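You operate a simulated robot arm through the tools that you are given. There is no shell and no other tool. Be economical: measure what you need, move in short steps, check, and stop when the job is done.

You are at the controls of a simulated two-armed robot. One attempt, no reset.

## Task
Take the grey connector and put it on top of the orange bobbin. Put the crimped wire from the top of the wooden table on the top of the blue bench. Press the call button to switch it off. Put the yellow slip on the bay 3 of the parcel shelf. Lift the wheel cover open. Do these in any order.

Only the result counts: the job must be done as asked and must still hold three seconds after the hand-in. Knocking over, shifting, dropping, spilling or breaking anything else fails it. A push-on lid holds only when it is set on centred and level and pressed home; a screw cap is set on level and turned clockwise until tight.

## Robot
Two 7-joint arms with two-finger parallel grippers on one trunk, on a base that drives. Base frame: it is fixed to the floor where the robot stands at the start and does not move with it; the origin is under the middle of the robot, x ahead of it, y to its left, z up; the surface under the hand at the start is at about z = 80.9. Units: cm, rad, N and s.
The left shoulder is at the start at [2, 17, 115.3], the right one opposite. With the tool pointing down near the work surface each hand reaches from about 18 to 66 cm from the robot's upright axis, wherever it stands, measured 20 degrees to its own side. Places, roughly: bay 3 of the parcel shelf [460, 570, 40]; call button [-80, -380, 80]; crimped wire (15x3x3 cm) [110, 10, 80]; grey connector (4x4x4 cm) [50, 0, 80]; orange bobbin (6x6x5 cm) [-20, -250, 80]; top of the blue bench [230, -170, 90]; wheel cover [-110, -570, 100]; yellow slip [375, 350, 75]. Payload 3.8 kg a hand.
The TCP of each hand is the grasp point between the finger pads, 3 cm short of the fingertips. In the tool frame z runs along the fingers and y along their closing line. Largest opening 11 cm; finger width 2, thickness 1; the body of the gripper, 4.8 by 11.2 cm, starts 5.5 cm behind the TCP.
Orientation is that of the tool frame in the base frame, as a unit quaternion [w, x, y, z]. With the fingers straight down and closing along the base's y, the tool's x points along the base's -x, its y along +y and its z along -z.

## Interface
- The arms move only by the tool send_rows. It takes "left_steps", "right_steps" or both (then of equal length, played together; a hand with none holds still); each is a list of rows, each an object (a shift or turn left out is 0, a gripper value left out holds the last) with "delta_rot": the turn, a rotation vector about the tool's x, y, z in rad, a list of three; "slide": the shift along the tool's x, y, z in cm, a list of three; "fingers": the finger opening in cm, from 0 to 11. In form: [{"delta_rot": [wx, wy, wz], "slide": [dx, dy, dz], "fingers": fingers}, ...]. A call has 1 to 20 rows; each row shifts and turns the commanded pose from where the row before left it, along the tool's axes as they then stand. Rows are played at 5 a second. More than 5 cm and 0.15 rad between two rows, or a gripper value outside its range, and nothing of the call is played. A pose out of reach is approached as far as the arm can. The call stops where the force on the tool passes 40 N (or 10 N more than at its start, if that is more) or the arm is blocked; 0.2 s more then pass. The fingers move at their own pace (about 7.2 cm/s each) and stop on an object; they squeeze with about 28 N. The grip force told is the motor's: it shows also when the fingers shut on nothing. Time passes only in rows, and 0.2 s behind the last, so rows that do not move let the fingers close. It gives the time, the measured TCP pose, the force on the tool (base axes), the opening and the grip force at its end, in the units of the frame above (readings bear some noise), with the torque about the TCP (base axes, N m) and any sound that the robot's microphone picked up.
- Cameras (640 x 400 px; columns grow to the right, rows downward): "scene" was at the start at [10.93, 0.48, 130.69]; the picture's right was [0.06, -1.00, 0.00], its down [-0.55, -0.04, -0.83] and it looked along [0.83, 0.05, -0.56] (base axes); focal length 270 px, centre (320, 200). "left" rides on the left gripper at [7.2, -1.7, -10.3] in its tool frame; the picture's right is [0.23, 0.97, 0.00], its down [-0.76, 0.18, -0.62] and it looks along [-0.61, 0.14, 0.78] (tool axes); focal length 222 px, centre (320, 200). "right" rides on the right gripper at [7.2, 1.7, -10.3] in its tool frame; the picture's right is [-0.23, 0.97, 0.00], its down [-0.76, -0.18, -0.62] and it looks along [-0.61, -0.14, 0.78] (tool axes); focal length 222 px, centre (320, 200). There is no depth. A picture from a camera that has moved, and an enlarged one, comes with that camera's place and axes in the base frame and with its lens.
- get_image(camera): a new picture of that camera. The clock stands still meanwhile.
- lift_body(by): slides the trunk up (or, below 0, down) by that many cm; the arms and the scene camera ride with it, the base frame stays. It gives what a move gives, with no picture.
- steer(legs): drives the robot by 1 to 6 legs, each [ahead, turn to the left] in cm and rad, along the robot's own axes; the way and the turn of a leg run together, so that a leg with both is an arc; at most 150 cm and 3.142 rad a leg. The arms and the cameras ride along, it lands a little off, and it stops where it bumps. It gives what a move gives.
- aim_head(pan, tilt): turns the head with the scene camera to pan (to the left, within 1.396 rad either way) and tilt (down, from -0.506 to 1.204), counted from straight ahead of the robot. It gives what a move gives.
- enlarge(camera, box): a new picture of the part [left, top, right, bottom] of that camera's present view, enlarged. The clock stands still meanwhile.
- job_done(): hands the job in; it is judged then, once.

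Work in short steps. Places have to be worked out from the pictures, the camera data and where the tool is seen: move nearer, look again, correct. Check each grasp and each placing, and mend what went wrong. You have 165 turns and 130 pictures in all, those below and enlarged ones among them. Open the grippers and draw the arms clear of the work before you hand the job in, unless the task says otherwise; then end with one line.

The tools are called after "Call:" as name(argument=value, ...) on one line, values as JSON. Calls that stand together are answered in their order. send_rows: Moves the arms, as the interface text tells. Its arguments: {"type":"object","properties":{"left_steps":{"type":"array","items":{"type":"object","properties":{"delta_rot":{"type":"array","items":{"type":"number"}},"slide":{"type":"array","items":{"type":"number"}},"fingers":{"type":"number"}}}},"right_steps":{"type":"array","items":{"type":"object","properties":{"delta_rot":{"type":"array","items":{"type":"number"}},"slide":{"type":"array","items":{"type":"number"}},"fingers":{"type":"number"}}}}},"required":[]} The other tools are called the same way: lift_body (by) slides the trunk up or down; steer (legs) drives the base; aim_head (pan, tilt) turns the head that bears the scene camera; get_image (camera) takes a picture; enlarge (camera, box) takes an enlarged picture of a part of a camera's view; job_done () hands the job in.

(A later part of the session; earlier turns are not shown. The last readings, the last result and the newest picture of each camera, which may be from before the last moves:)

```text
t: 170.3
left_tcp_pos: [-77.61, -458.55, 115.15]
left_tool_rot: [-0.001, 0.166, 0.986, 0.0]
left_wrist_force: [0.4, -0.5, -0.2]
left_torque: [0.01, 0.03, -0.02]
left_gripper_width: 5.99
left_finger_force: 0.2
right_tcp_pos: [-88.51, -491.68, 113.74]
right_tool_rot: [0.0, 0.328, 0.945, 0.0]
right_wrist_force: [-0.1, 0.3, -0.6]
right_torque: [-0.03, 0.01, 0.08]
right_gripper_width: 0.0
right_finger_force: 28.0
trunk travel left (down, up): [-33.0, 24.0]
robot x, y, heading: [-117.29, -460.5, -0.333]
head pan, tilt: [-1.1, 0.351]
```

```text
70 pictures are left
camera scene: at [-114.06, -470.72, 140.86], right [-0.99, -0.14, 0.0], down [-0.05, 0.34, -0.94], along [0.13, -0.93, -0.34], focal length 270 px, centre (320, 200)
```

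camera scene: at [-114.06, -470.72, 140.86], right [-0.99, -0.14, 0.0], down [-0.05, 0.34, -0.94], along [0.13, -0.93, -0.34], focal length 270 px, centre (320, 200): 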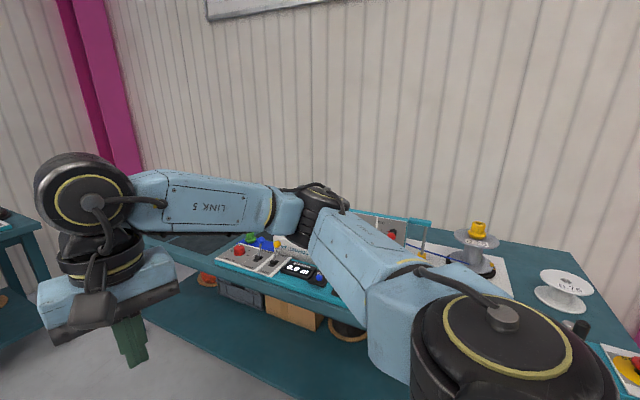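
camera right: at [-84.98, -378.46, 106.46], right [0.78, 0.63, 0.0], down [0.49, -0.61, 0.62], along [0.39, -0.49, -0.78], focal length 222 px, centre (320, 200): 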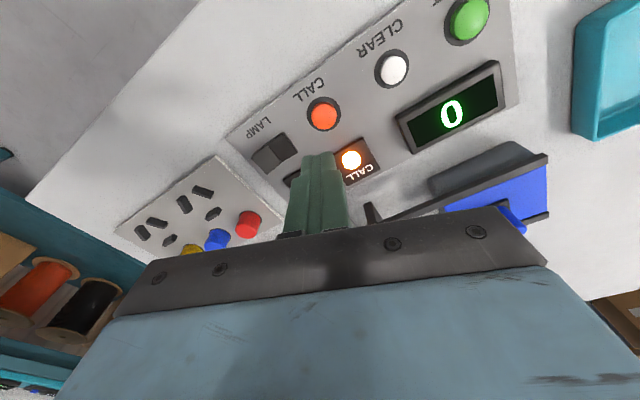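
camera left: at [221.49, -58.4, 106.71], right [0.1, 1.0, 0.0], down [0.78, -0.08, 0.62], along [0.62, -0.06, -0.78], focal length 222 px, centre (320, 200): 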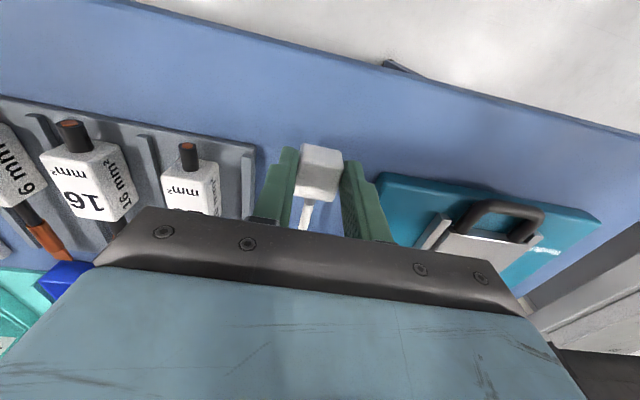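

The cover lies ahead to the right, partly behind my arm. I'll move along a bit and turn to face the bench.

Call:
steer(legs=[[32, 0], [0, -1.57]])

Call:
aim_head(pan=0, tilt=0.6)

Call:
get_image(camera="scene")

```text
t: 176.3
left_tcp_pos: [-85.04, -510.8, 115.15]
left_tool_rot: [0.0, 0.814, 0.58, 0.001]
left_wrist_force: [0.1, -0.4, 0.5]
left_torque: [-0.03, 0.0, -0.01]
left_gripper_width: 5.98
left_finger_force: 0.0
right_tcp_pos: [-118.09, -499.97, 113.64]
right_tool_rot: [0.0, 0.9, 0.436, 0.0]
right_wrist_force: [0.0, 0.2, -0.6]
right_torque: [-0.03, -0.02, 0.02]
right_gripper_width: 0.03
right_finger_force: 28.2
trunk travel left (down, up): [-33.0, 24.0]
robot x, y, heading: [-87.07, -470.93, -1.906]
head pan, tilt: [-1.1, 0.351]
```

```text
t: 177.7
left_tcp_pos: [-84.94, -510.91, 115.24]
left_tool_rot: [0.0, 0.815, 0.58, 0.0]
left_wrist_force: [0.2, -0.1, -0.4]
left_torque: [-0.05, -0.02, 0.0]
left_gripper_width: 6.02
left_finger_force: 0.1
right_tcp_pos: [-117.95, -499.9, 113.64]
right_tool_rot: [0.0, 0.9, 0.436, 0.0]
right_wrist_force: [0.9, -1.0, -0.3]
right_torque: [-0.01, 0.0, -0.01]
right_gripper_width: 0.0
right_finger_force: 28.2
trunk travel left (down, up): [-33.0, 24.0]
robot x, y, heading: [-86.81, -471.46, -1.9]
head pan, tilt: [0.0, 0.6]
```

```text
69 pictures are left
camera scene: at [-90.6, -481.6, 138.58], right [-0.94, 0.33, 0.0], down [0.18, 0.53, -0.83], along [-0.27, -0.78, -0.56], focal length 270 px, centre (320, 200)
```

scene: 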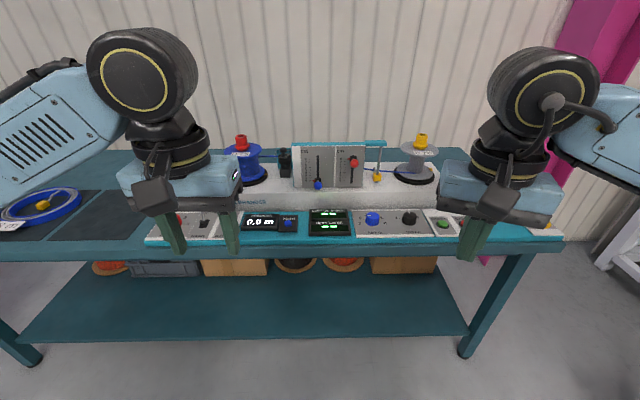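

Call:
enlarge(camera="scene", box=[220, 120, 460, 250])

```text
2.67 times, centred on (340, 185) of scene
camera zoom: at [-90.6, -481.6, 138.58], right [-0.94, 0.33, 0.0], down [0.18, 0.53, -0.83], along [-0.27, -0.78, -0.56], focal length 720 px, centre (267, 240)
```

zoom: 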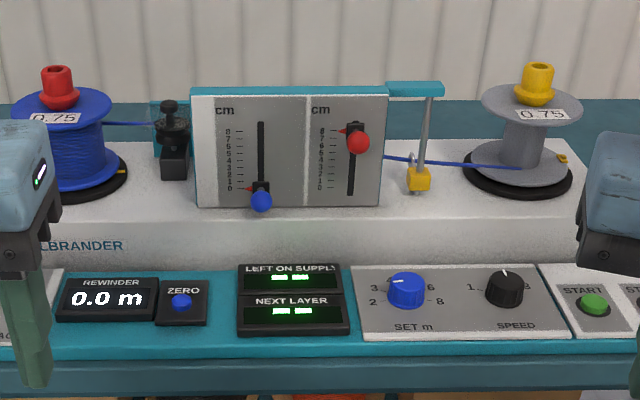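

There is a translucent thing behind the slider panel around the black post, near the given wheel cover place. I'll zoom in there.

Call:
enlarge(camera="scene", box=[265, 140, 335, 195])

Call:
enlarge(camera="scene", box=[340, 135, 410, 195])

```text
7.27 times, centred on (300, 168) of scene
camera zoom: at [-90.6, -481.6, 138.58], right [-0.94, 0.33, 0.0], down [0.18, 0.53, -0.83], along [-0.27, -0.78, -0.56], focal length 1964 px, centre (466, 436)
```

zoom: 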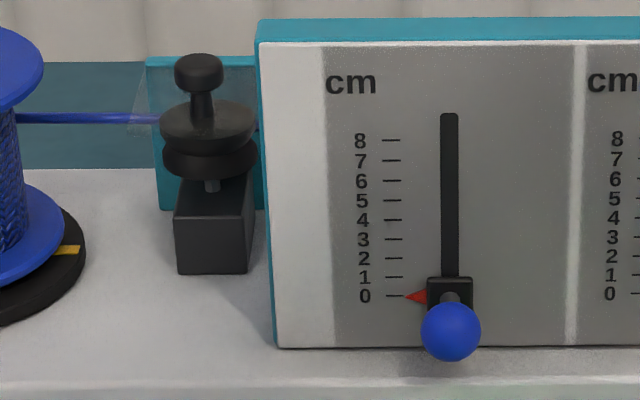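

```text
6.67 times, centred on (375, 165) of scene
camera zoom: at [-90.6, -481.6, 138.58], right [-0.94, 0.33, 0.0], down [0.18, 0.53, -0.83], along [-0.27, -0.78, -0.56], focal length 1800 px, centre (-47, 433)
```

zoom: 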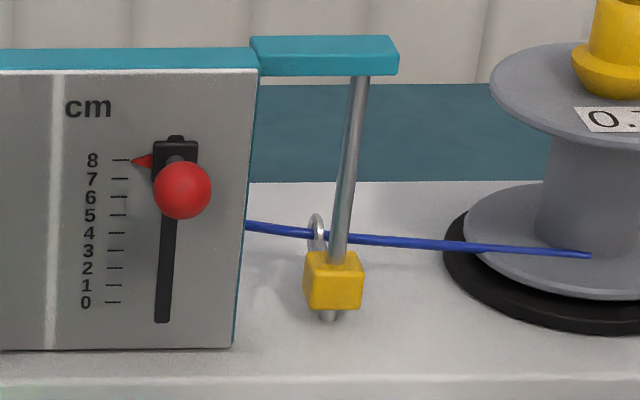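

The wheel is mostly hidden behind the slider panel. I'll raise the trunk to see over it.

Call:
lift_body(by=23.5)

Call:
aim_head(pan=0, tilt=0.75)

Call:
enlarge(camera="scene", box=[220, 100, 440, 240])

Call:
get_image(camera="left")

```text
t: 180.1
left_tcp_pos: [-84.92, -510.95, 138.7]
left_tool_rot: [0.001, 0.814, 0.58, 0.0]
left_wrist_force: [-1.3, 0.6, -0.6]
left_torque: [0.01, -0.02, -0.02]
left_gripper_width: 5.98
left_finger_force: 0.0
right_tcp_pos: [-117.83, -499.83, 137.11]
right_tool_rot: [0.0, 0.9, 0.435, 0.0]
right_wrist_force: [-0.2, -0.1, 0.3]
right_torque: [0.0, 0.01, 0.02]
right_gripper_width: 0.01
right_finger_force: 27.6
trunk travel left (down, up): [-56.5, 0.5]
robot x, y, heading: [-86.87, -471.38, -1.906]
head pan, tilt: [0.0, 0.6]
```

```text
t: 180.8
left_tcp_pos: [-84.96, -510.92, 138.75]
left_tool_rot: [0.0, 0.815, 0.58, 0.0]
left_wrist_force: [-0.4, 0.5, -0.2]
left_torque: [0.03, 0.0, 0.01]
left_gripper_width: 6.01
left_finger_force: 0.0
right_tcp_pos: [-118.03, -499.91, 137.22]
right_tool_rot: [0.0, 0.9, 0.436, 0.0]
right_wrist_force: [-0.2, -0.3, -0.1]
right_torque: [0.0, -0.01, -0.03]
right_gripper_width: 0.0
right_finger_force: 28.0
trunk travel left (down, up): [-56.5, 0.5]
robot x, y, heading: [-87.08, -471.04, -1.904]
head pan, tilt: [0.0, 0.75]
```

```text
2.86 times, centred on (330, 170) of scene
camera zoom: at [-90.41, -481.08, 160.8], right [-0.95, 0.33, 0.0], down [0.22, 0.64, -0.73], along [-0.24, -0.69, -0.68], focal length 772 px, centre (291, 286)
```

zoom: 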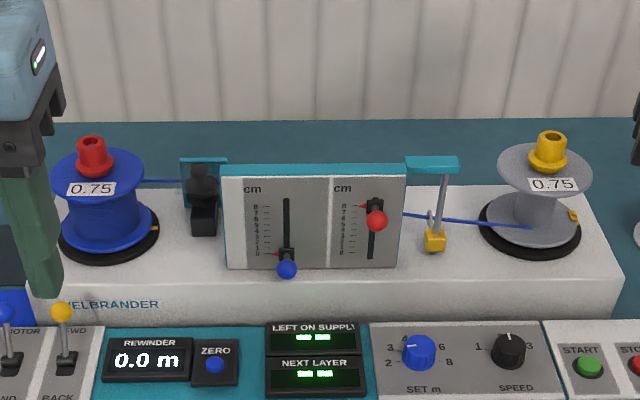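

```text
64 pictures are left
camera left: at [-84.12, -503.54, 149.02], right [0.99, -0.1, 0.0], down [-0.08, -0.78, 0.62], along [-0.06, -0.62, -0.78], focal length 222 px, centre (320, 200)
```

left: 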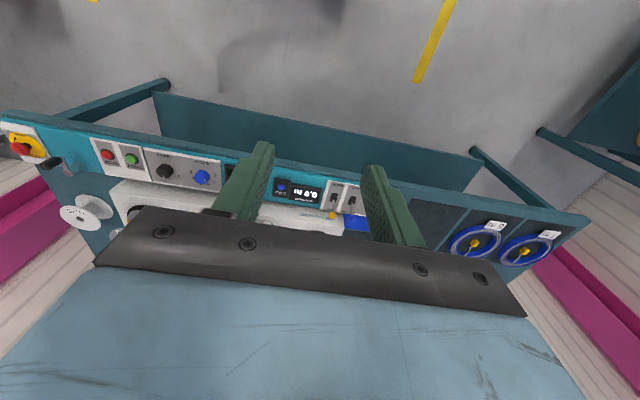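

The dark grooved wheel left of the panel seems to have a translucent cover on it. I'll zoom in from this higher viewpoint.

Call:
enlarge(camera="scene", box=[270, 145, 320, 190])

```text
8.89 times, centred on (295, 168) of scene
camera zoom: at [-90.41, -481.08, 160.8], right [-0.95, 0.33, 0.0], down [0.22, 0.64, -0.73], along [-0.24, -0.69, -0.68], focal length 2400 px, centre (542, 489)
```

zoom: 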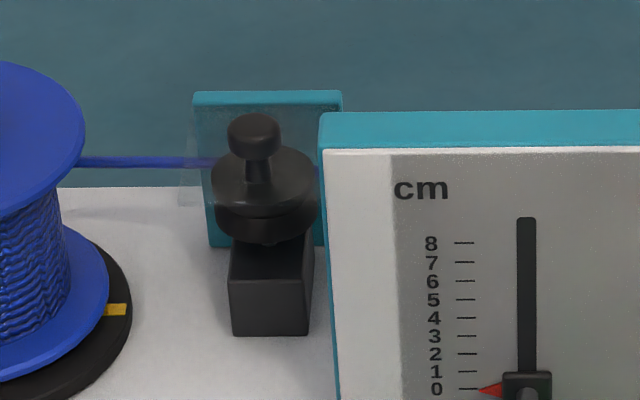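

Triangulating the two views puts the knob at about (-107, -568.5, 100) and the bench's edge 70 cm ahead. I'll drive 38 cm closer and look.

Call:
steer(legs=[[37, 0]])

Call:
aim_head(pan=0.2, tilt=0.85)

Call:
get_image(camera="scene")

```text
t: 183.2
left_tcp_pos: [-97.14, -546.19, 138.74]
left_tool_rot: [0.001, 0.814, 0.58, 0.001]
left_wrist_force: [-0.2, 0.0, -1.0]
left_torque: [-0.02, -0.01, 0.0]
left_gripper_width: 5.98
left_finger_force: 0.0
right_tcp_pos: [-130.0, -535.06, 137.19]
right_tool_rot: [0.001, 0.9, 0.435, -0.001]
right_wrist_force: [0.7, -0.6, 0.7]
right_torque: [-0.01, 0.0, 0.04]
right_gripper_width: 0.0
right_finger_force: 28.0
trunk travel left (down, up): [-56.5, 0.5]
robot x, y, heading: [-99.16, -506.5, -1.899]
head pan, tilt: [0.0, 0.75]
```

```text
t: 183.9
left_tcp_pos: [-97.12, -546.16, 138.74]
left_tool_rot: [0.0, 0.815, 0.58, 0.0]
left_wrist_force: [0.3, 0.2, 0.1]
left_torque: [-0.02, 0.0, -0.01]
left_gripper_width: 6.01
left_finger_force: 0.1
right_tcp_pos: [-130.21, -535.16, 137.18]
right_tool_rot: [0.001, 0.9, 0.436, 0.0]
right_wrist_force: [0.4, -0.6, -0.2]
right_torque: [0.03, -0.03, -0.01]
right_gripper_width: 0.0
right_finger_force: 27.8
trunk travel left (down, up): [-56.5, 0.5]
robot x, y, heading: [-99.02, -506.29, -1.906]
head pan, tilt: [0.201, 0.85]
```

```text
62 pictures are left
camera scene: at [-100.94, -516.29, 159.99], right [-0.99, 0.13, 0.0], down [0.1, 0.74, -0.66], along [-0.09, -0.65, -0.75], focal length 270 px, centre (320, 200)
```

scene: 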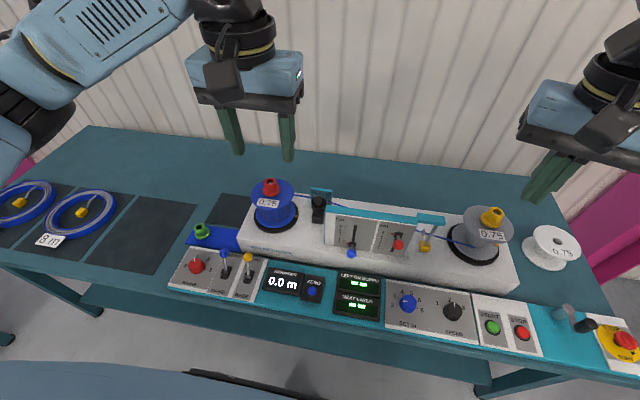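

Call:
enlarge(camera="scene", box=[295, 175, 345, 230])

```text
7.27 times, centred on (320, 202) of scene
camera zoom: at [-100.94, -516.29, 159.99], right [-0.99, 0.13, 0.0], down [0.1, 0.74, -0.66], along [-0.09, -0.65, -0.75], focal length 1964 px, centre (320, 182)
```

zoom: 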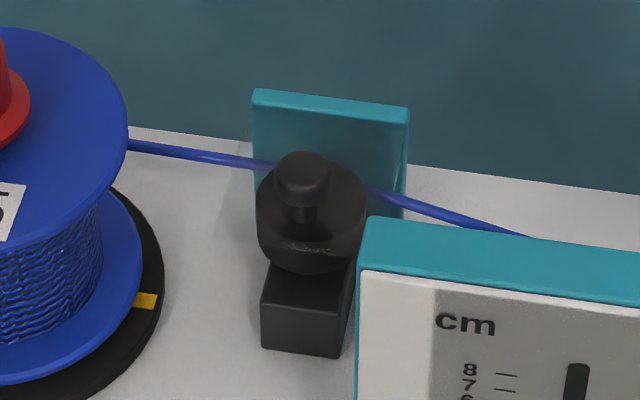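

I'll bring the left hand somewhat lower with its camera aimed at the wheel.

Call:
send_rows(left_steps=[{"slide": [0, 0, 4.5]}, {"slide": [0, 0, 4.5]}, {"slide": [2, 0, 4]}, {}])

Call:
get_image(camera="left")

```text
t: 184.9
left_tcp_pos: [-96.46, -544.25, 125.79]
left_tool_rot: [0.0, 0.815, 0.58, 0.0]
left_wrist_force: [0.4, -0.4, 0.5]
left_torque: [0.01, 0.0, 0.01]
left_gripper_width: 6.01
left_finger_force: 0.0
right_tcp_pos: [-130.18, -535.16, 137.19]
right_tool_rot: [0.0, 0.9, 0.436, -0.001]
right_wrist_force: [0.3, -0.4, -0.8]
right_torque: [-0.02, 0.0, 0.01]
right_gripper_width: 0.0
right_finger_force: 27.6
trunk travel left (down, up): [-56.5, 0.5]
robot x, y, heading: [-99.37, -506.32, -1.904]
head pan, tilt: [0.201, 0.85]
```

```text
60 pictures are left
camera left: at [-95.62, -536.92, 136.04], right [0.99, -0.1, 0.0], down [-0.08, -0.78, 0.62], along [-0.06, -0.62, -0.78], focal length 222 px, centre (320, 200)
```

left: 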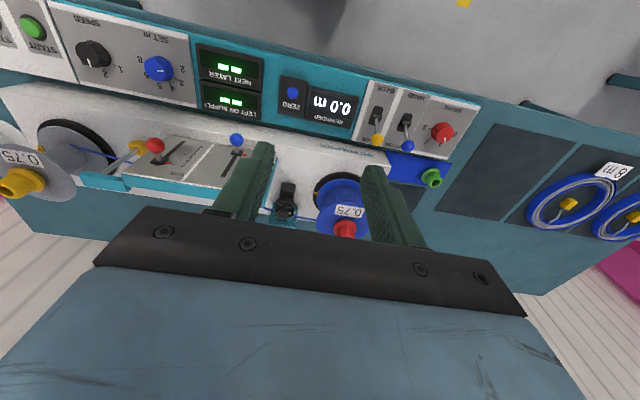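

Call:
enlarge(camera="left", box=[255, 165, 325, 235])

```text
5.71 times, centred on (290, 200) of left
camera zoom: at [-95.62, -536.92, 136.04], right [0.99, -0.1, 0.0], down [-0.08, -0.78, 0.62], along [-0.06, -0.62, -0.78], focal length 1269 px, centre (491, 200)
```

zoom: 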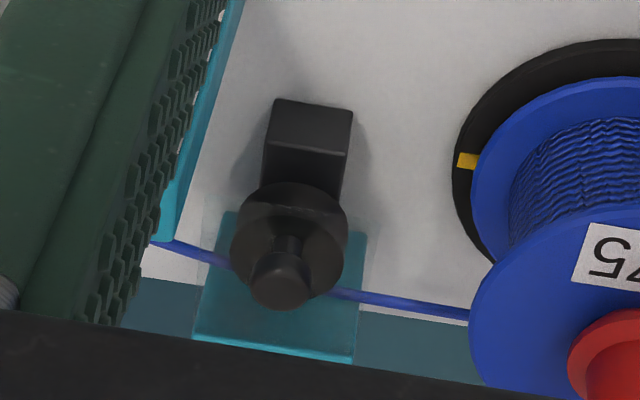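

I can make out the wheel with a black knob above it, and a teal plate behind with a clear cover. The knob triangulates to about (-107.1, -568.2, 100.5). I'll lower the trunk for reach, close in slightly and bring the left hand above the knob.

Call:
lift_body(by=-12)

Call:
steer(legs=[[3, 0]])

Call:
send_rows(left_steps=[{"slide": [-3.85, -0.38, 0]}, {"slide": [-3.85, -0.38, 0]}, {"slide": [-3.85, -0.38, 0]}, {"slide": [-2, -0.2, 0]}, {"slide": [0, 0, 0]}])

Call:
get_image(camera="left")

Call:
get_image(camera="scene")

```text
t: 186.4
left_tcp_pos: [-96.38, -544.16, 113.84]
left_tool_rot: [0.0, 0.815, 0.58, 0.001]
left_wrist_force: [0.1, 0.0, 0.3]
left_torque: [-0.02, 0.04, -0.01]
left_gripper_width: 6.0
left_finger_force: 0.1
right_tcp_pos: [-130.18, -535.15, 125.3]
right_tool_rot: [-0.001, 0.9, 0.436, -0.001]
right_wrist_force: [-0.3, 0.5, 0.3]
right_torque: [0.02, -0.03, 0.03]
right_gripper_width: 0.0
right_finger_force: 27.9
trunk travel left (down, up): [-44.5, 12.5]
robot x, y, heading: [-99.23, -506.12, -1.901]
head pan, tilt: [0.201, 0.85]
```

```text
t: 187.2
left_tcp_pos: [-97.35, -547.11, 113.75]
left_tool_rot: [0.0, 0.815, 0.58, 0.0]
left_wrist_force: [-0.1, -2.3, -0.1]
left_torque: [0.02, -0.03, 0.0]
left_gripper_width: 6.02
left_finger_force: 0.1
right_tcp_pos: [-131.17, -538.03, 125.2]
right_tool_rot: [0.0, 0.9, 0.436, 0.0]
right_wrist_force: [-0.1, -0.8, -0.9]
right_torque: [0.0, -0.03, 0.05]
right_gripper_width: 0.02
right_finger_force: 28.1
trunk travel left (down, up): [-44.5, 12.5]
robot x, y, heading: [-100.27, -508.9, -1.906]
head pan, tilt: [0.201, 0.85]
```

```text
t: 188.4
left_tcp_pos: [-103.04, -559.23, 113.8]
left_tool_rot: [0.0, 0.815, 0.579, -0.002]
left_wrist_force: [0.8, -0.4, -0.1]
left_torque: [0.0, -0.04, -0.02]
left_gripper_width: 6.0
left_finger_force: 0.1
right_tcp_pos: [-131.21, -537.88, 125.18]
right_tool_rot: [0.0, 0.9, 0.435, 0.0]
right_wrist_force: [-1.0, -0.6, 0.6]
right_torque: [-0.01, 0.0, -0.01]
right_gripper_width: 0.01
right_finger_force: 28.5
trunk travel left (down, up): [-44.5, 12.5]
robot x, y, heading: [-100.45, -509.49, -1.904]
head pan, tilt: [0.201, 0.85]
```

```text
58 pictures are left
camera left: at [-102.27, -551.99, 124.14], right [0.99, -0.1, 0.0], down [-0.08, -0.78, 0.62], along [-0.07, -0.62, -0.78], focal length 222 px, centre (320, 200)
```

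left: 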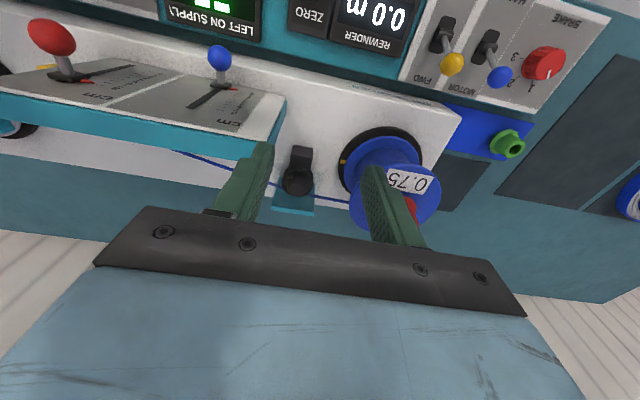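

```text
57 pictures are left
camera scene: at [-101.87, -519.03, 147.99], right [-0.99, 0.13, 0.0], down [0.1, 0.74, -0.66], along [-0.09, -0.65, -0.75], focal length 270 px, centre (320, 200)
```

scene: 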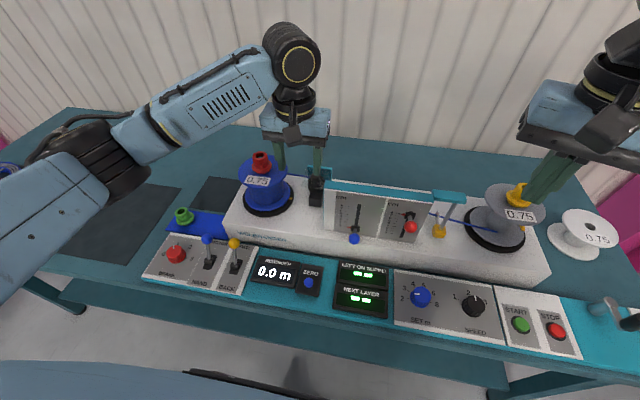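

Call:
enlarge(camera="left", box=[265, 130, 345, 220])

Call:
enlarge(camera="scene", box=[280, 150, 350, 215])

```text
4.44 times, centred on (305, 175) of left
camera zoom: at [-102.27, -551.99, 124.14], right [0.99, -0.1, 0.0], down [-0.08, -0.78, 0.62], along [-0.07, -0.62, -0.78], focal length 987 px, centre (387, 311)
```

zoom: 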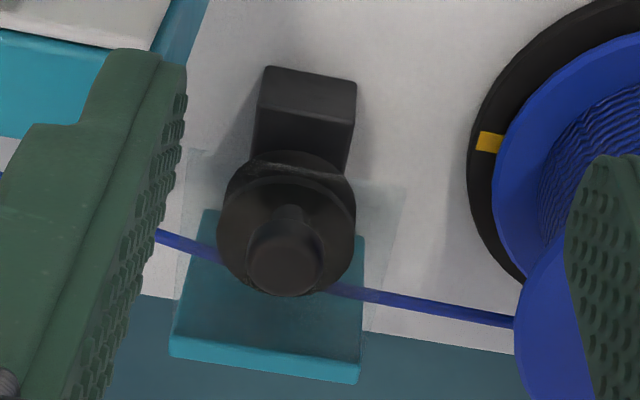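

```text
6.15 times, centred on (315, 182) of scene
camera zoom: at [-101.87, -519.03, 147.99], right [-0.99, 0.13, 0.0], down [0.1, 0.74, -0.66], along [-0.09, -0.65, -0.75], focal length 1662 px, centre (351, 308)
```

zoom: 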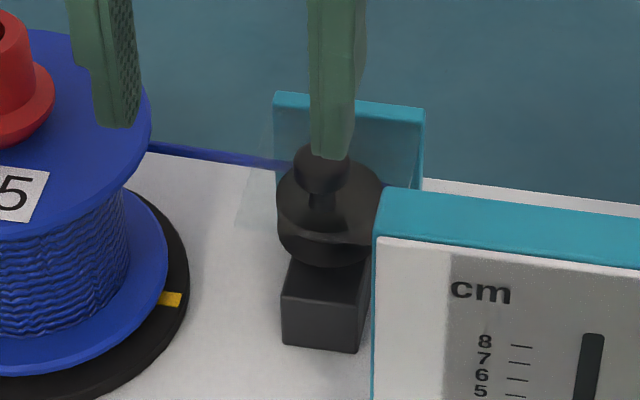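

The clear cover hangs from the teal back plate with the knob on top. The knob is at about (-107.4, -569.3, 99.5). I'll move above it with the fingers opened to 5 cm and look again.

Call:
send_rows(left_steps=[{"slide": [-3.6, -0.27, 0], "fingers": 5}, {"slide": [-3.6, -0.27, 0]}, {"slide": [-3.6, -0.27, 0]}, {"slide": [0, 0, 3]}, {"slide": [0, 0, 2]}, {}])

Call:
enlarge(camera="left", box=[220, 80, 420, 220])

Call:
enlarge(camera="scene", box=[270, 130, 370, 215])

```text
t: 189.8
left_tcp_pos: [-107.36, -569.36, 108.75]
left_tool_rot: [0.001, 0.816, 0.578, 0.0]
left_wrist_force: [0.1, -0.1, 0.1]
left_torque: [-0.01, 0.0, 0.0]
left_gripper_width: 5.02
left_finger_force: 0.0
right_tcp_pos: [-131.13, -537.94, 125.21]
right_tool_rot: [0.001, 0.9, 0.436, -0.001]
right_wrist_force: [-0.4, 0.7, -0.1]
right_torque: [-0.02, 0.0, 0.01]
right_gripper_width: 0.0
right_finger_force: 28.0
trunk travel left (down, up): [-44.5, 12.5]
robot x, y, heading: [-100.42, -509.18, -1.906]
head pan, tilt: [0.201, 0.85]
```

```text
2.86 times, centred on (320, 150) of left
camera zoom: at [-106.53, -561.93, 119.1], right [0.99, -0.1, 0.0], down [-0.08, -0.78, 0.62], along [-0.07, -0.62, -0.78], focal length 635 px, centre (320, 343)
```

zoom: 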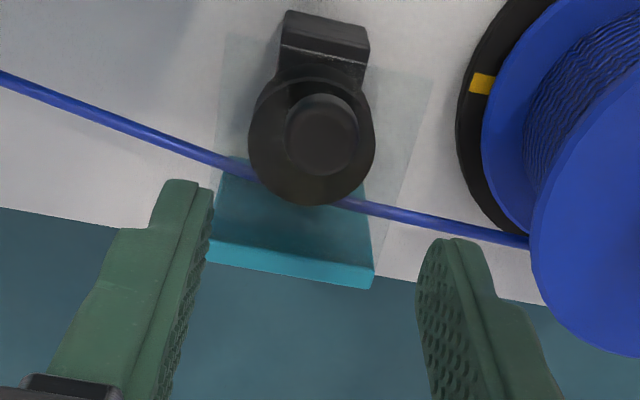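

```text
4.71 times, centred on (320, 172) of scene
camera zoom: at [-101.87, -519.05, 147.99], right [-0.99, 0.13, 0.0], down [0.1, 0.74, -0.66], along [-0.09, -0.65, -0.75], focal length 1271 px, centre (320, 329)
```

zoom: 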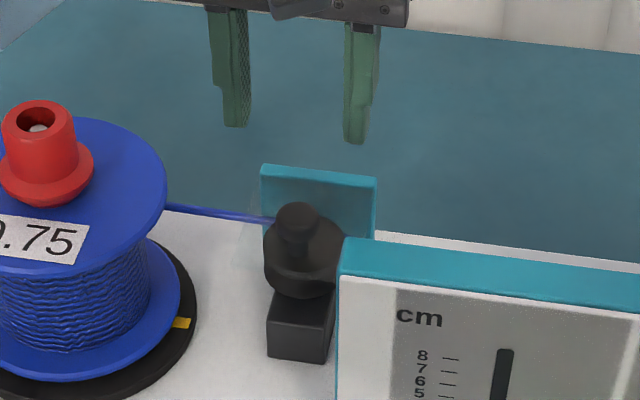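

The hand is centred over the knob, whose top is at z about 99.5. I'll descend until the tips are beside it and check.

Call:
send_rows(left_steps=[{"slide": [0, 0.1, 3]}, {"slide": [0, 0, 2.5]}, {"slide": [0, 0, 1.2]}, {"slide": [0, 0, 0.5]}, {}])

Call:
enlarge(camera="left", box=[240, 90, 400, 220])

Call:
enlarge(camera="scene", box=[280, 140, 360, 215])

```text
t: 191.1
left_tcp_pos: [-107.25, -569.33, 101.62]
left_tool_rot: [0.0, 0.815, 0.579, -0.001]
left_wrist_force: [0.1, -0.6, -0.5]
left_torque: [-0.02, -0.04, -0.01]
left_gripper_width: 5.0
left_finger_force: 0.1
right_tcp_pos: [-131.16, -537.97, 125.24]
right_tool_rot: [0.0, 0.9, 0.436, 0.0]
right_wrist_force: [-0.4, 1.4, 0.3]
right_torque: [0.01, -0.03, -0.01]
right_gripper_width: 0.0
right_finger_force: 27.9
trunk travel left (down, up): [-44.5, 12.5]
robot x, y, heading: [-100.43, -509.35, -1.904]
head pan, tilt: [0.201, 0.85]
```

```text
3.08 times, centred on (320, 155) of left
camera zoom: at [-106.45, -562.03, 111.87], right [0.99, -0.1, 0.0], down [-0.08, -0.78, 0.62], along [-0.07, -0.62, -0.78], focal length 684 px, centre (320, 338)
```

zoom: 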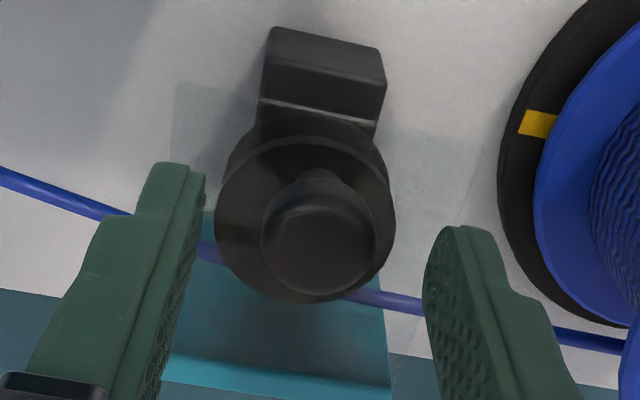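

```text
5.33 times, centred on (320, 178) of scene
camera zoom: at [-101.89, -519.06, 147.99], right [-0.99, 0.13, 0.0], down [0.1, 0.74, -0.66], along [-0.09, -0.65, -0.75], focal length 1440 px, centre (320, 320)
```

zoom: 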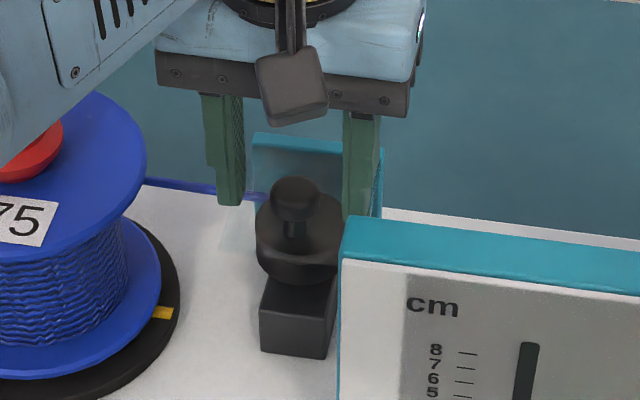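

The knob is centred between the fingers, with its top about 1 cm above the tips. I'll go 0.5 cm lower and grip it.

Call:
send_rows(left_steps=[{"slide": [0, 0, 0.5]}, {}, {"fingers": 0}, {}, {}, {}])

Call:
enlarge(camera="left", box=[240, 90, 400, 220])

```text
t: 192.4
left_tcp_pos: [-107.39, -569.23, 101.17]
left_tool_rot: [-0.001, 0.815, 0.58, 0.0]
left_wrist_force: [-2.0, 1.2, -0.5]
left_torque: [0.07, 0.07, -0.04]
left_gripper_width: 2.36
left_finger_force: 44.9
right_tcp_pos: [-131.2, -537.96, 125.23]
right_tool_rot: [0.0, 0.9, 0.435, 0.001]
right_wrist_force: [-0.1, -0.2, -1.4]
right_torque: [0.0, -0.02, 0.01]
right_gripper_width: 0.0
right_finger_force: 27.9
trunk travel left (down, up): [-44.5, 12.5]
robot x, y, heading: [-100.45, -509.35, -1.907]
head pan, tilt: [0.201, 0.85]
```

```text
3.08 times, centred on (320, 155) of left
camera zoom: at [-106.51, -562.02, 111.41], right [0.99, -0.11, 0.0], down [-0.08, -0.78, 0.62], along [-0.07, -0.62, -0.78], focal length 684 px, centre (320, 338)
```

zoom: 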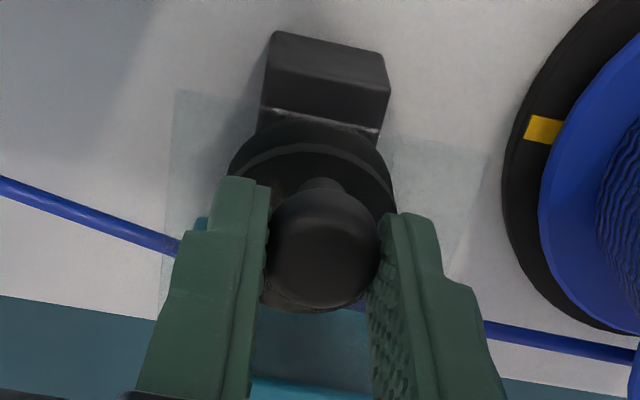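

I have the knob. The hinge seems to be on the teal plate about 6.4 cm behind it, so I'll move the knob up and back on an arc, watching the force.

Call:
send_rows(left_steps=[{"slide": [-0.31, 0, -0.99]}, {"slide": [-0.46, 0, -0.92]}, {"slide": [-0.6, 0, -0.85]}, {}])

Call:
enlarge(camera="scene", box=[280, 140, 360, 215])

Call:
enlarge(camera="left", box=[240, 90, 400, 220])

```text
t: 193.4
left_tcp_pos: [-107.78, -570.54, 103.62]
left_tool_rot: [-0.001, 0.815, 0.579, 0.003]
left_wrist_force: [-3.0, 10.7, -17.7]
left_torque: [1.32, -0.18, 0.0]
left_gripper_width: 2.32
left_finger_force: 45.0
right_tcp_pos: [-131.18, -538.01, 125.16]
right_tool_rot: [0.0, 0.9, 0.436, 0.0]
right_wrist_force: [0.2, -0.9, -0.4]
right_torque: [0.0, 0.01, 0.0]
right_gripper_width: 0.03
right_finger_force: 28.2
trunk travel left (down, up): [-44.5, 12.5]
robot x, y, heading: [-100.34, -509.4, -1.904]
head pan, tilt: [0.201, 0.85]
```

```text
5.33 times, centred on (320, 178) of scene
camera zoom: at [-101.96, -519.11, 147.98], right [-0.99, 0.13, 0.0], down [0.1, 0.74, -0.66], along [-0.09, -0.65, -0.75], focal length 1440 px, centre (320, 320)
```

zoom: 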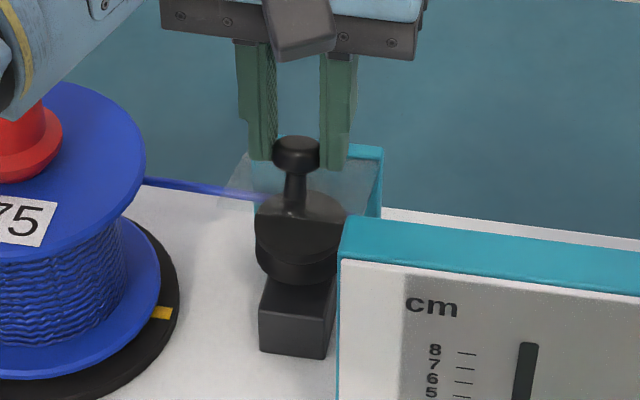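

```text
3.08 times, centred on (320, 155) of left
camera zoom: at [-106.95, -563.3, 113.96], right [0.99, -0.1, 0.0], down [-0.08, -0.78, 0.62], along [-0.06, -0.62, -0.79], focal length 684 px, centre (320, 338)
```

zoom: 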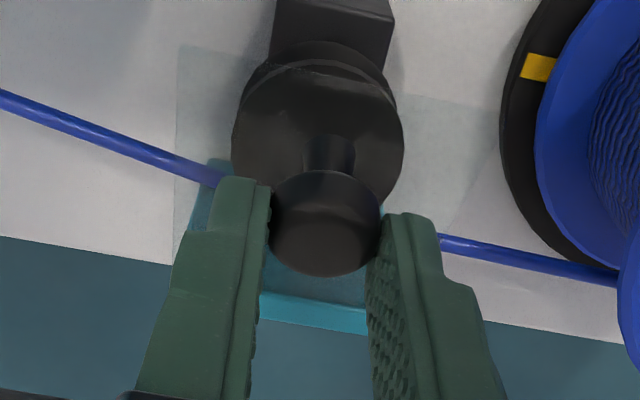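

The cover is rising with the knob. I'll carry on along the arc.

Call:
send_rows(left_steps=[{"slide": [-0.73, 0, -0.74], "delta_rot": [0, 0.05, 0]}, {"slide": [-0.83, 0, -0.61], "delta_rot": [0, 0.05, 0]}, {"slide": [-0.9, 0, -0.5], "delta_rot": [0, 0.05, 0]}, {}])

Call:
enlarge(camera="scene", box=[280, 130, 360, 205])

Call:
enlarge(camera="left", box=[220, 60, 420, 230])

```text
t: 194.1
left_tcp_pos: [-107.92, -571.28, 105.03]
left_tool_rot: [-0.03, 0.816, 0.577, 0.033]
left_wrist_force: [-14.3, -21.6, -23.7]
left_torque: [-0.86, 0.68, 0.08]
left_gripper_width: 2.33
left_finger_force: 44.8
left hand out of reach, approached as far as the arm can: row 2, 3
right_tcp_pos: [-131.22, -538.33, 125.09]
right_tool_rot: [-0.002, 0.901, 0.435, 0.0]
right_wrist_force: [0.4, 0.6, 0.6]
right_torque: [-0.05, 0.02, -0.03]
right_gripper_width: 0.0
right_finger_force: 28.0
trunk travel left (down, up): [-44.5, 12.5]
robot x, y, heading: [-100.0, -509.5, -1.905]
head pan, tilt: [0.201, 0.85]
stopped in row 3 (left hand): the force on the tool passed its limit at 62 N (the readings are from after the stop); the commanded pose is now the measured one
```

```text
5.33 times, centred on (320, 168) of scene
camera zoom: at [-102.04, -519.53, 147.96], right [-0.99, 0.13, 0.0], down [0.1, 0.75, -0.66], along [-0.09, -0.65, -0.75], focal length 1440 px, centre (320, 373)
```

zoom: 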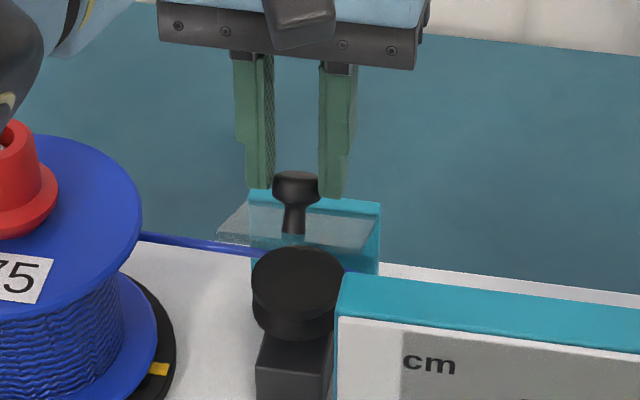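

```text
2.35 times, centred on (320, 145) of left
camera zoom: at [-107.24, -564.85, 115.87], right [0.99, -0.11, 0.01], down [-0.1, -0.83, 0.55], along [-0.05, -0.55, -0.83], focal length 523 px, centre (320, 329)
```

zoom: 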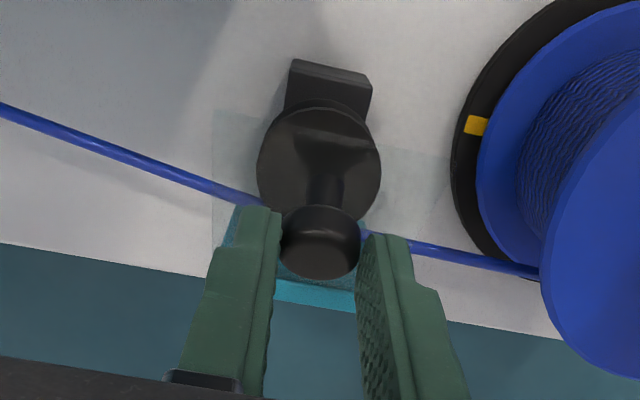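

The hand reached the end of its reach, with the cover about 40° open. If I pitch the hand so that the fingers point forwards, the wrist stays nearer. I'll pivot the hand around the knob first.

Call:
send_rows(left_steps=[{"slide": [0.2, 0, 0], "delta_rot": [0, -0.08, 0]}, {"slide": [0.16, 0, 0], "delta_rot": [0, -0.08, 0]}, {"slide": [0.16, 0, 0], "delta_rot": [0, -0.08, 0]}, {"slide": [0.16, 0, 0], "delta_rot": [0, -0.08, 0]}, {}])

Call:
enlarge(camera="scene", box=[280, 130, 360, 205])

```text
t: 195.3
left_tcp_pos: [-107.33, -570.57, 105.49]
left_tool_rot: [0.064, 0.809, 0.576, -0.097]
left_wrist_force: [0.2, 0.2, -0.2]
left_torque: [0.03, -0.02, 0.07]
left_gripper_width: 0.0
left_finger_force: 37.4
right_tcp_pos: [-131.13, -538.09, 125.23]
right_tool_rot: [0.001, 0.9, 0.436, 0.0]
right_wrist_force: [0.1, -0.4, -0.3]
right_torque: [0.0, -0.01, 0.01]
right_gripper_width: 0.02
right_finger_force: 28.2
trunk travel left (down, up): [-44.5, 12.5]
robot x, y, heading: [-100.32, -509.44, -1.905]
head pan, tilt: [0.201, 0.85]
```

```text
5.33 times, centred on (320, 168) of scene
camera zoom: at [-101.92, -519.29, 147.99], right [-0.99, 0.13, 0.0], down [0.1, 0.75, -0.66], along [-0.09, -0.65, -0.75], focal length 1440 px, centre (320, 373)
```

zoom: 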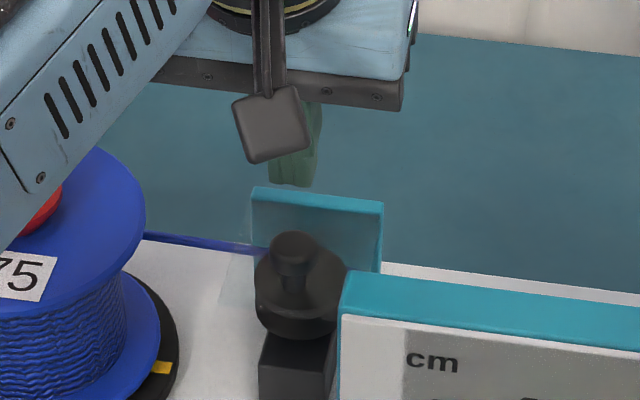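

The knob slipped free and the cover closed again. The hand is now pitched about 0.23 rad, which gives more reach. I'll open, go back above the knob with a 0.3 rad pitch, and grip deeper this time.

Call:
send_rows(left_steps=[{"slide": [0, 0, -1.0], "fingers": 5}, {"slide": [1.7, -0.25, -0.6], "delta_rot": [0, -0.07, 0]}, {"slide": [1.67, -0.26, -0.5]}, {}, {}])

Call:
enlarge(camera="left", box=[220, 60, 420, 230])

Call:
enlarge(camera="scene", box=[270, 120, 370, 215])

```text
t: 196.5
left_tcp_pos: [-106.73, -566.53, 106.56]
left_tool_rot: [0.082, 0.807, 0.572, -0.123]
left_wrist_force: [0.7, 1.0, -0.4]
left_torque: [-0.01, -0.02, 0.05]
left_gripper_width: 5.01
left_finger_force: 0.0
right_tcp_pos: [-131.11, -537.86, 125.23]
right_tool_rot: [0.0, 0.9, 0.436, -0.001]
right_wrist_force: [0.2, -0.9, 0.5]
right_torque: [-0.03, 0.03, 0.0]
right_gripper_width: 0.0
right_finger_force: 27.8
trunk travel left (down, up): [-44.5, 12.5]
robot x, y, heading: [-100.15, -508.88, -1.906]
head pan, tilt: [0.201, 0.85]
```

```text
2.35 times, centred on (320, 145) of left
camera zoom: at [-104.87, -556.64, 114.3], right [0.99, -0.12, -0.07], down [-0.01, -0.58, 0.82], along [-0.14, -0.81, -0.57], focal length 523 px, centre (320, 329)
```

zoom: 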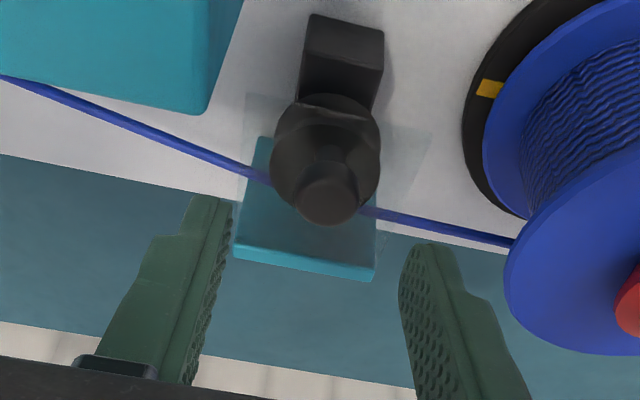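

```text
4.21 times, centred on (320, 168) of scene
camera zoom: at [-101.94, -519.09, 147.99], right [-0.99, 0.13, 0.0], down [0.1, 0.74, -0.66], along [-0.09, -0.65, -0.75], focal length 1137 px, centre (320, 337)
```

zoom: 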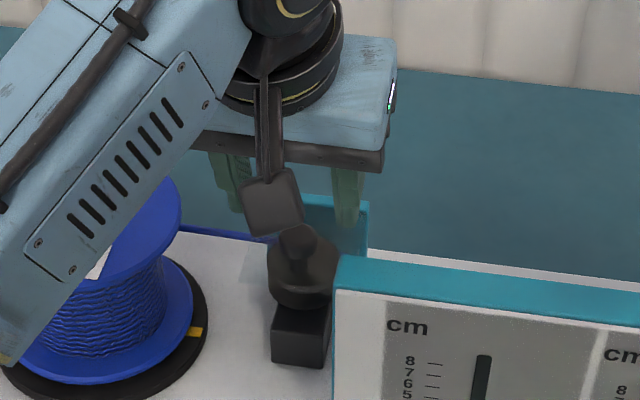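

I need a small correction of (-0.35, +0.25). Then I'll descend along the tool axis to straddle the knob.

Call:
send_rows(left_steps=[{"slide": [-0.35, 0.25, 0]}, {"slide": [0, 0, 2.5]}, {"slide": [0, 0, 2]}, {"slide": [0, 0, 1]}, {}])

Call:
enlarge(camera="left", box=[220, 60, 420, 230])

```text
t: 197.7
left_tcp_pos: [-107.15, -568.33, 101.28]
left_tool_rot: [0.081, 0.807, 0.571, -0.123]
left_wrist_force: [-0.3, 1.1, -0.8]
left_torque: [0.02, -0.01, 0.01]
left_gripper_width: 5.02
left_finger_force: 0.1
right_tcp_pos: [-131.09, -537.99, 125.22]
right_tool_rot: [0.001, 0.9, 0.435, -0.001]
right_wrist_force: [0.7, 0.3, -0.1]
right_torque: [0.0, 0.0, -0.01]
right_gripper_width: 0.02
right_finger_force: 27.3
trunk travel left (down, up): [-44.5, 12.5]
robot x, y, heading: [-100.33, -509.12, -1.902]
head pan, tilt: [0.201, 0.85]
```

```text
2.35 times, centred on (320, 145) of left
camera zoom: at [-105.35, -558.52, 109.07], right [0.99, -0.12, -0.07], down [-0.01, -0.58, 0.82], along [-0.14, -0.81, -0.57], focal length 523 px, centre (320, 329)
```

zoom: 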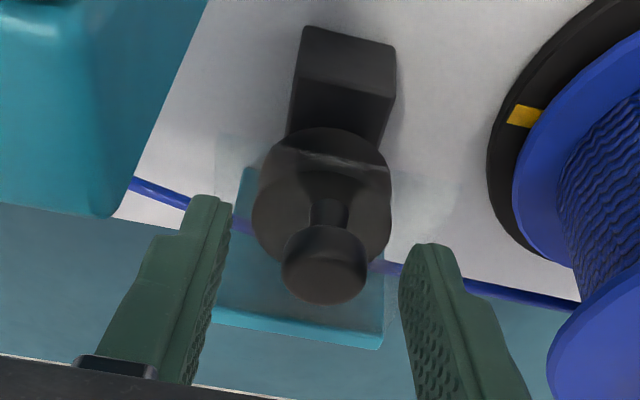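

The knob is centred and 1.8 cm beyond the TCP. I'll go another 0.5 cm and grip.

Call:
send_rows(left_steps=[{"slide": [0, 0, 0.5]}, {}, {"fingers": 0}, {}, {}, {}])

```text
t: 199.1
left_tcp_pos: [-107.1, -568.52, 100.71]
left_tool_rot: [0.082, 0.807, 0.572, -0.124]
left_wrist_force: [7.5, -2.9, 1.4]
left_torque: [-0.16, -0.27, 0.05]
left_gripper_width: 2.28
left_finger_force: 45.4
right_tcp_pos: [-131.16, -537.93, 125.26]
right_tool_rot: [0.001, 0.9, 0.435, -0.001]
right_wrist_force: [-0.4, 0.2, -0.7]
right_torque: [0.0, -0.02, 0.0]
right_gripper_width: 0.0
right_finger_force: 28.3
trunk travel left (down, up): [-44.5, 12.5]
robot x, y, heading: [-100.32, -509.11, -1.907]
head pan, tilt: [0.201, 0.85]
```

Gripped. I'll drive the knob along the arc in tool coordinates, the first 36°.

Call:
send_rows(left_steps=[{"slide": [-0.29, 0, -0.43]}, {"slide": [-0.3, 0, -0.42]}, {"slide": [-0.35, 0, -0.37]}, {"slide": [-0.36, 0, -0.37]}, {"slide": [-0.41, 0, -0.32]}, {"slide": [-0.41, 0, -0.31]}, {}])

Call:
enlarge(camera="left", box=[220, 60, 420, 230])

```text
t: 200.7
left_tcp_pos: [-107.37, -569.75, 103.36]
left_tool_rot: [0.079, 0.807, 0.573, -0.119]
left_wrist_force: [11.1, 5.7, -16.1]
left_torque: [1.33, -0.58, 0.05]
left_gripper_width: 2.34
left_finger_force: 45.2
right_tcp_pos: [-131.07, -538.14, 125.25]
right_tool_rot: [0.0, 0.9, 0.436, -0.001]
right_wrist_force: [0.0, -0.1, 0.0]
right_torque: [0.02, -0.01, 0.0]
right_gripper_width: 0.01
right_finger_force: 28.3
trunk travel left (down, up): [-44.5, 12.5]
robot x, y, heading: [-100.49, -509.24, -1.903]
head pan, tilt: [0.201, 0.85]
```

```text
2.35 times, centred on (320, 145) of left
camera zoom: at [-105.66, -559.99, 111.17], right [0.99, -0.12, -0.07], down [-0.01, -0.58, 0.81], along [-0.14, -0.8, -0.58], focal length 523 px, centre (320, 329)
```

zoom: 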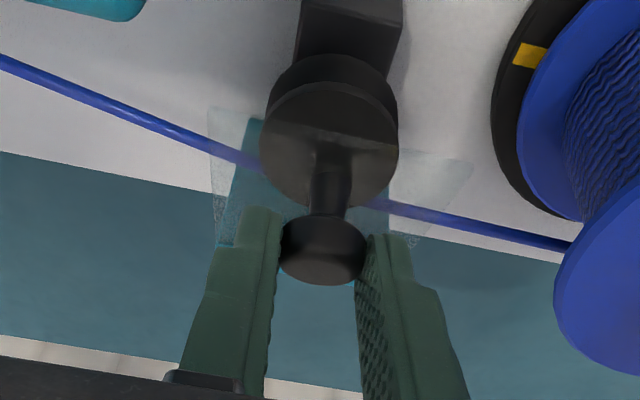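

The cover is following. I'll continue along the arc.

Call:
send_rows(left_steps=[{"slide": [-0.45, 0, -0.25]}, {"slide": [-0.46, 0, -0.24]}, {"slide": [-0.49, 0, -0.17]}, {"slide": [-0.49, 0, -0.17]}, {"slide": [-0.51, 0, -0.1]}, {"slide": [-0.51, 0, -0.09]}, {}])

Call:
enlarge(camera="left", box=[220, 60, 420, 230])

Call:
enlarge(camera="scene", box=[270, 120, 370, 215])

```text
t: 202.3
left_tcp_pos: [-108.21, -572.03, 105.35]
left_tool_rot: [0.081, 0.807, 0.572, -0.12]
left_wrist_force: [14.8, 12.4, -7.8]
left_torque: [1.52, -0.57, 0.12]
left_gripper_width: 2.32
left_finger_force: 44.6
right_tcp_pos: [-130.98, -537.85, 125.25]
right_tool_rot: [0.0, 0.9, 0.435, -0.002]
right_wrist_force: [-0.5, 0.7, 0.7]
right_torque: [0.02, 0.0, -0.01]
right_gripper_width: 0.01
right_finger_force: 27.7
trunk travel left (down, up): [-44.5, 12.5]
robot x, y, heading: [-100.01, -509.05, -1.904]
head pan, tilt: [0.201, 0.85]
```

```text
2.35 times, centred on (320, 145) of left
camera zoom: at [-106.39, -562.22, 113.17], right [0.99, -0.12, -0.07], down [-0.01, -0.58, 0.81], along [-0.14, -0.81, -0.58], focal length 523 px, centre (320, 329)
```

zoom: 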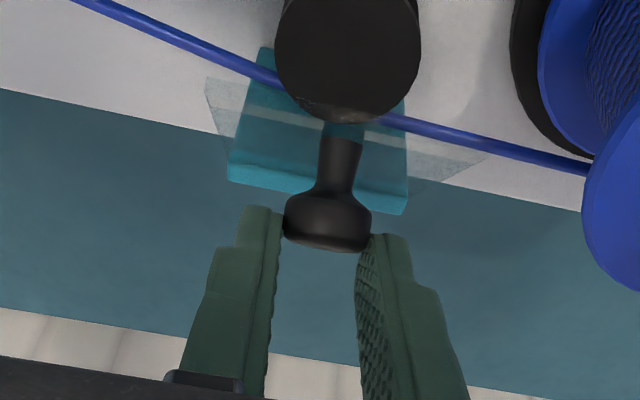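

```text
4.21 times, centred on (320, 168) of scene
camera zoom: at [-101.72, -519.02, 148.0], right [-0.99, 0.13, 0.0], down [0.1, 0.74, -0.66], along [-0.09, -0.65, -0.75], focal length 1137 px, centre (320, 337)
```

zoom: 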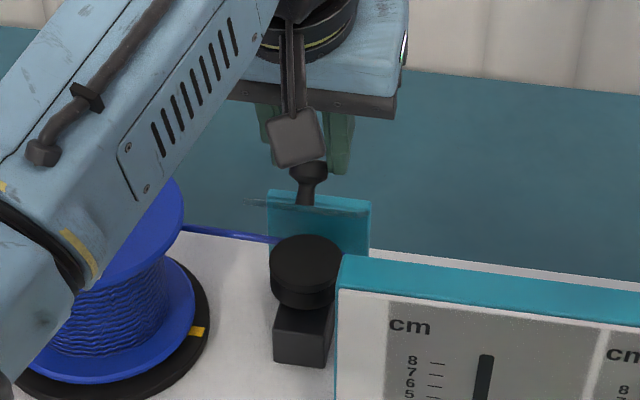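

Radial force is near zero, so the hinge model fits. I'll continue over the top of the arc.

Call:
send_rows(left_steps=[{"slide": [-0.51, 0, 0.0]}, {"slide": [-0.51, 0, 0.02]}, {"slide": [-0.51, 0, 0.08]}, {"slide": [-0.51, 0, 0.09]}, {"slide": [-0.49, 0, 0.16]}, {"slide": [-0.49, 0, 0.18]}, {}])

Call:
enlarge(camera="left", box=[220, 60, 420, 230])

Call:
enlarge(camera="scene", box=[270, 120, 370, 215])

```text
t: 203.9
left_tcp_pos: [-109.67, -575.19, 106.0]
left_tool_rot: [0.083, 0.807, 0.571, -0.125]
left_wrist_force: [1.4, 0.5, 0.1]
left_torque: [0.0, 0.0, 0.0]
left_gripper_width: 0.0
left_finger_force: 38.0
right_tcp_pos: [-131.19, -537.9, 125.2]
right_tool_rot: [0.0, 0.9, 0.435, 0.0]
right_wrist_force: [-0.5, -0.5, 0.1]
right_torque: [0.01, 0.02, -0.01]
right_gripper_width: 0.0
right_finger_force: 28.5
trunk travel left (down, up): [-44.5, 12.5]
robot x, y, heading: [-100.18, -509.51, -1.907]
head pan, tilt: [0.201, 0.85]
```

```text
2.35 times, centred on (320, 145) of left
camera zoom: at [-107.74, -565.28, 113.68], right [0.99, -0.12, -0.08], down [-0.01, -0.57, 0.82], along [-0.14, -0.81, -0.57], focal length 523 px, centre (320, 329)
```

zoom: 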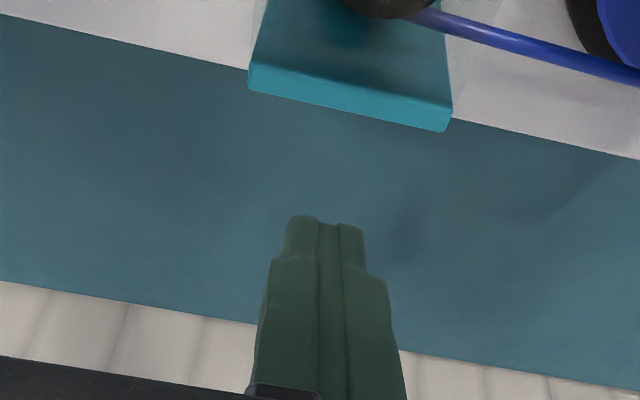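

```text
4.21 times, centred on (320, 168) of scene
camera zoom: at [-102.0, -519.12, 147.99], right [-0.99, 0.13, 0.0], down [0.1, 0.74, -0.66], along [-0.09, -0.65, -0.75], focal length 1137 px, centre (320, 337)
```

zoom: 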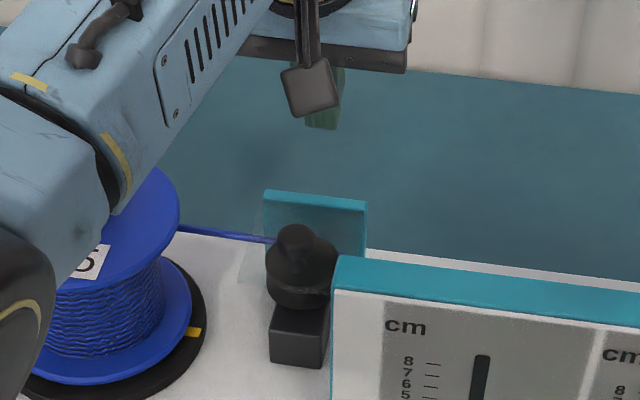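

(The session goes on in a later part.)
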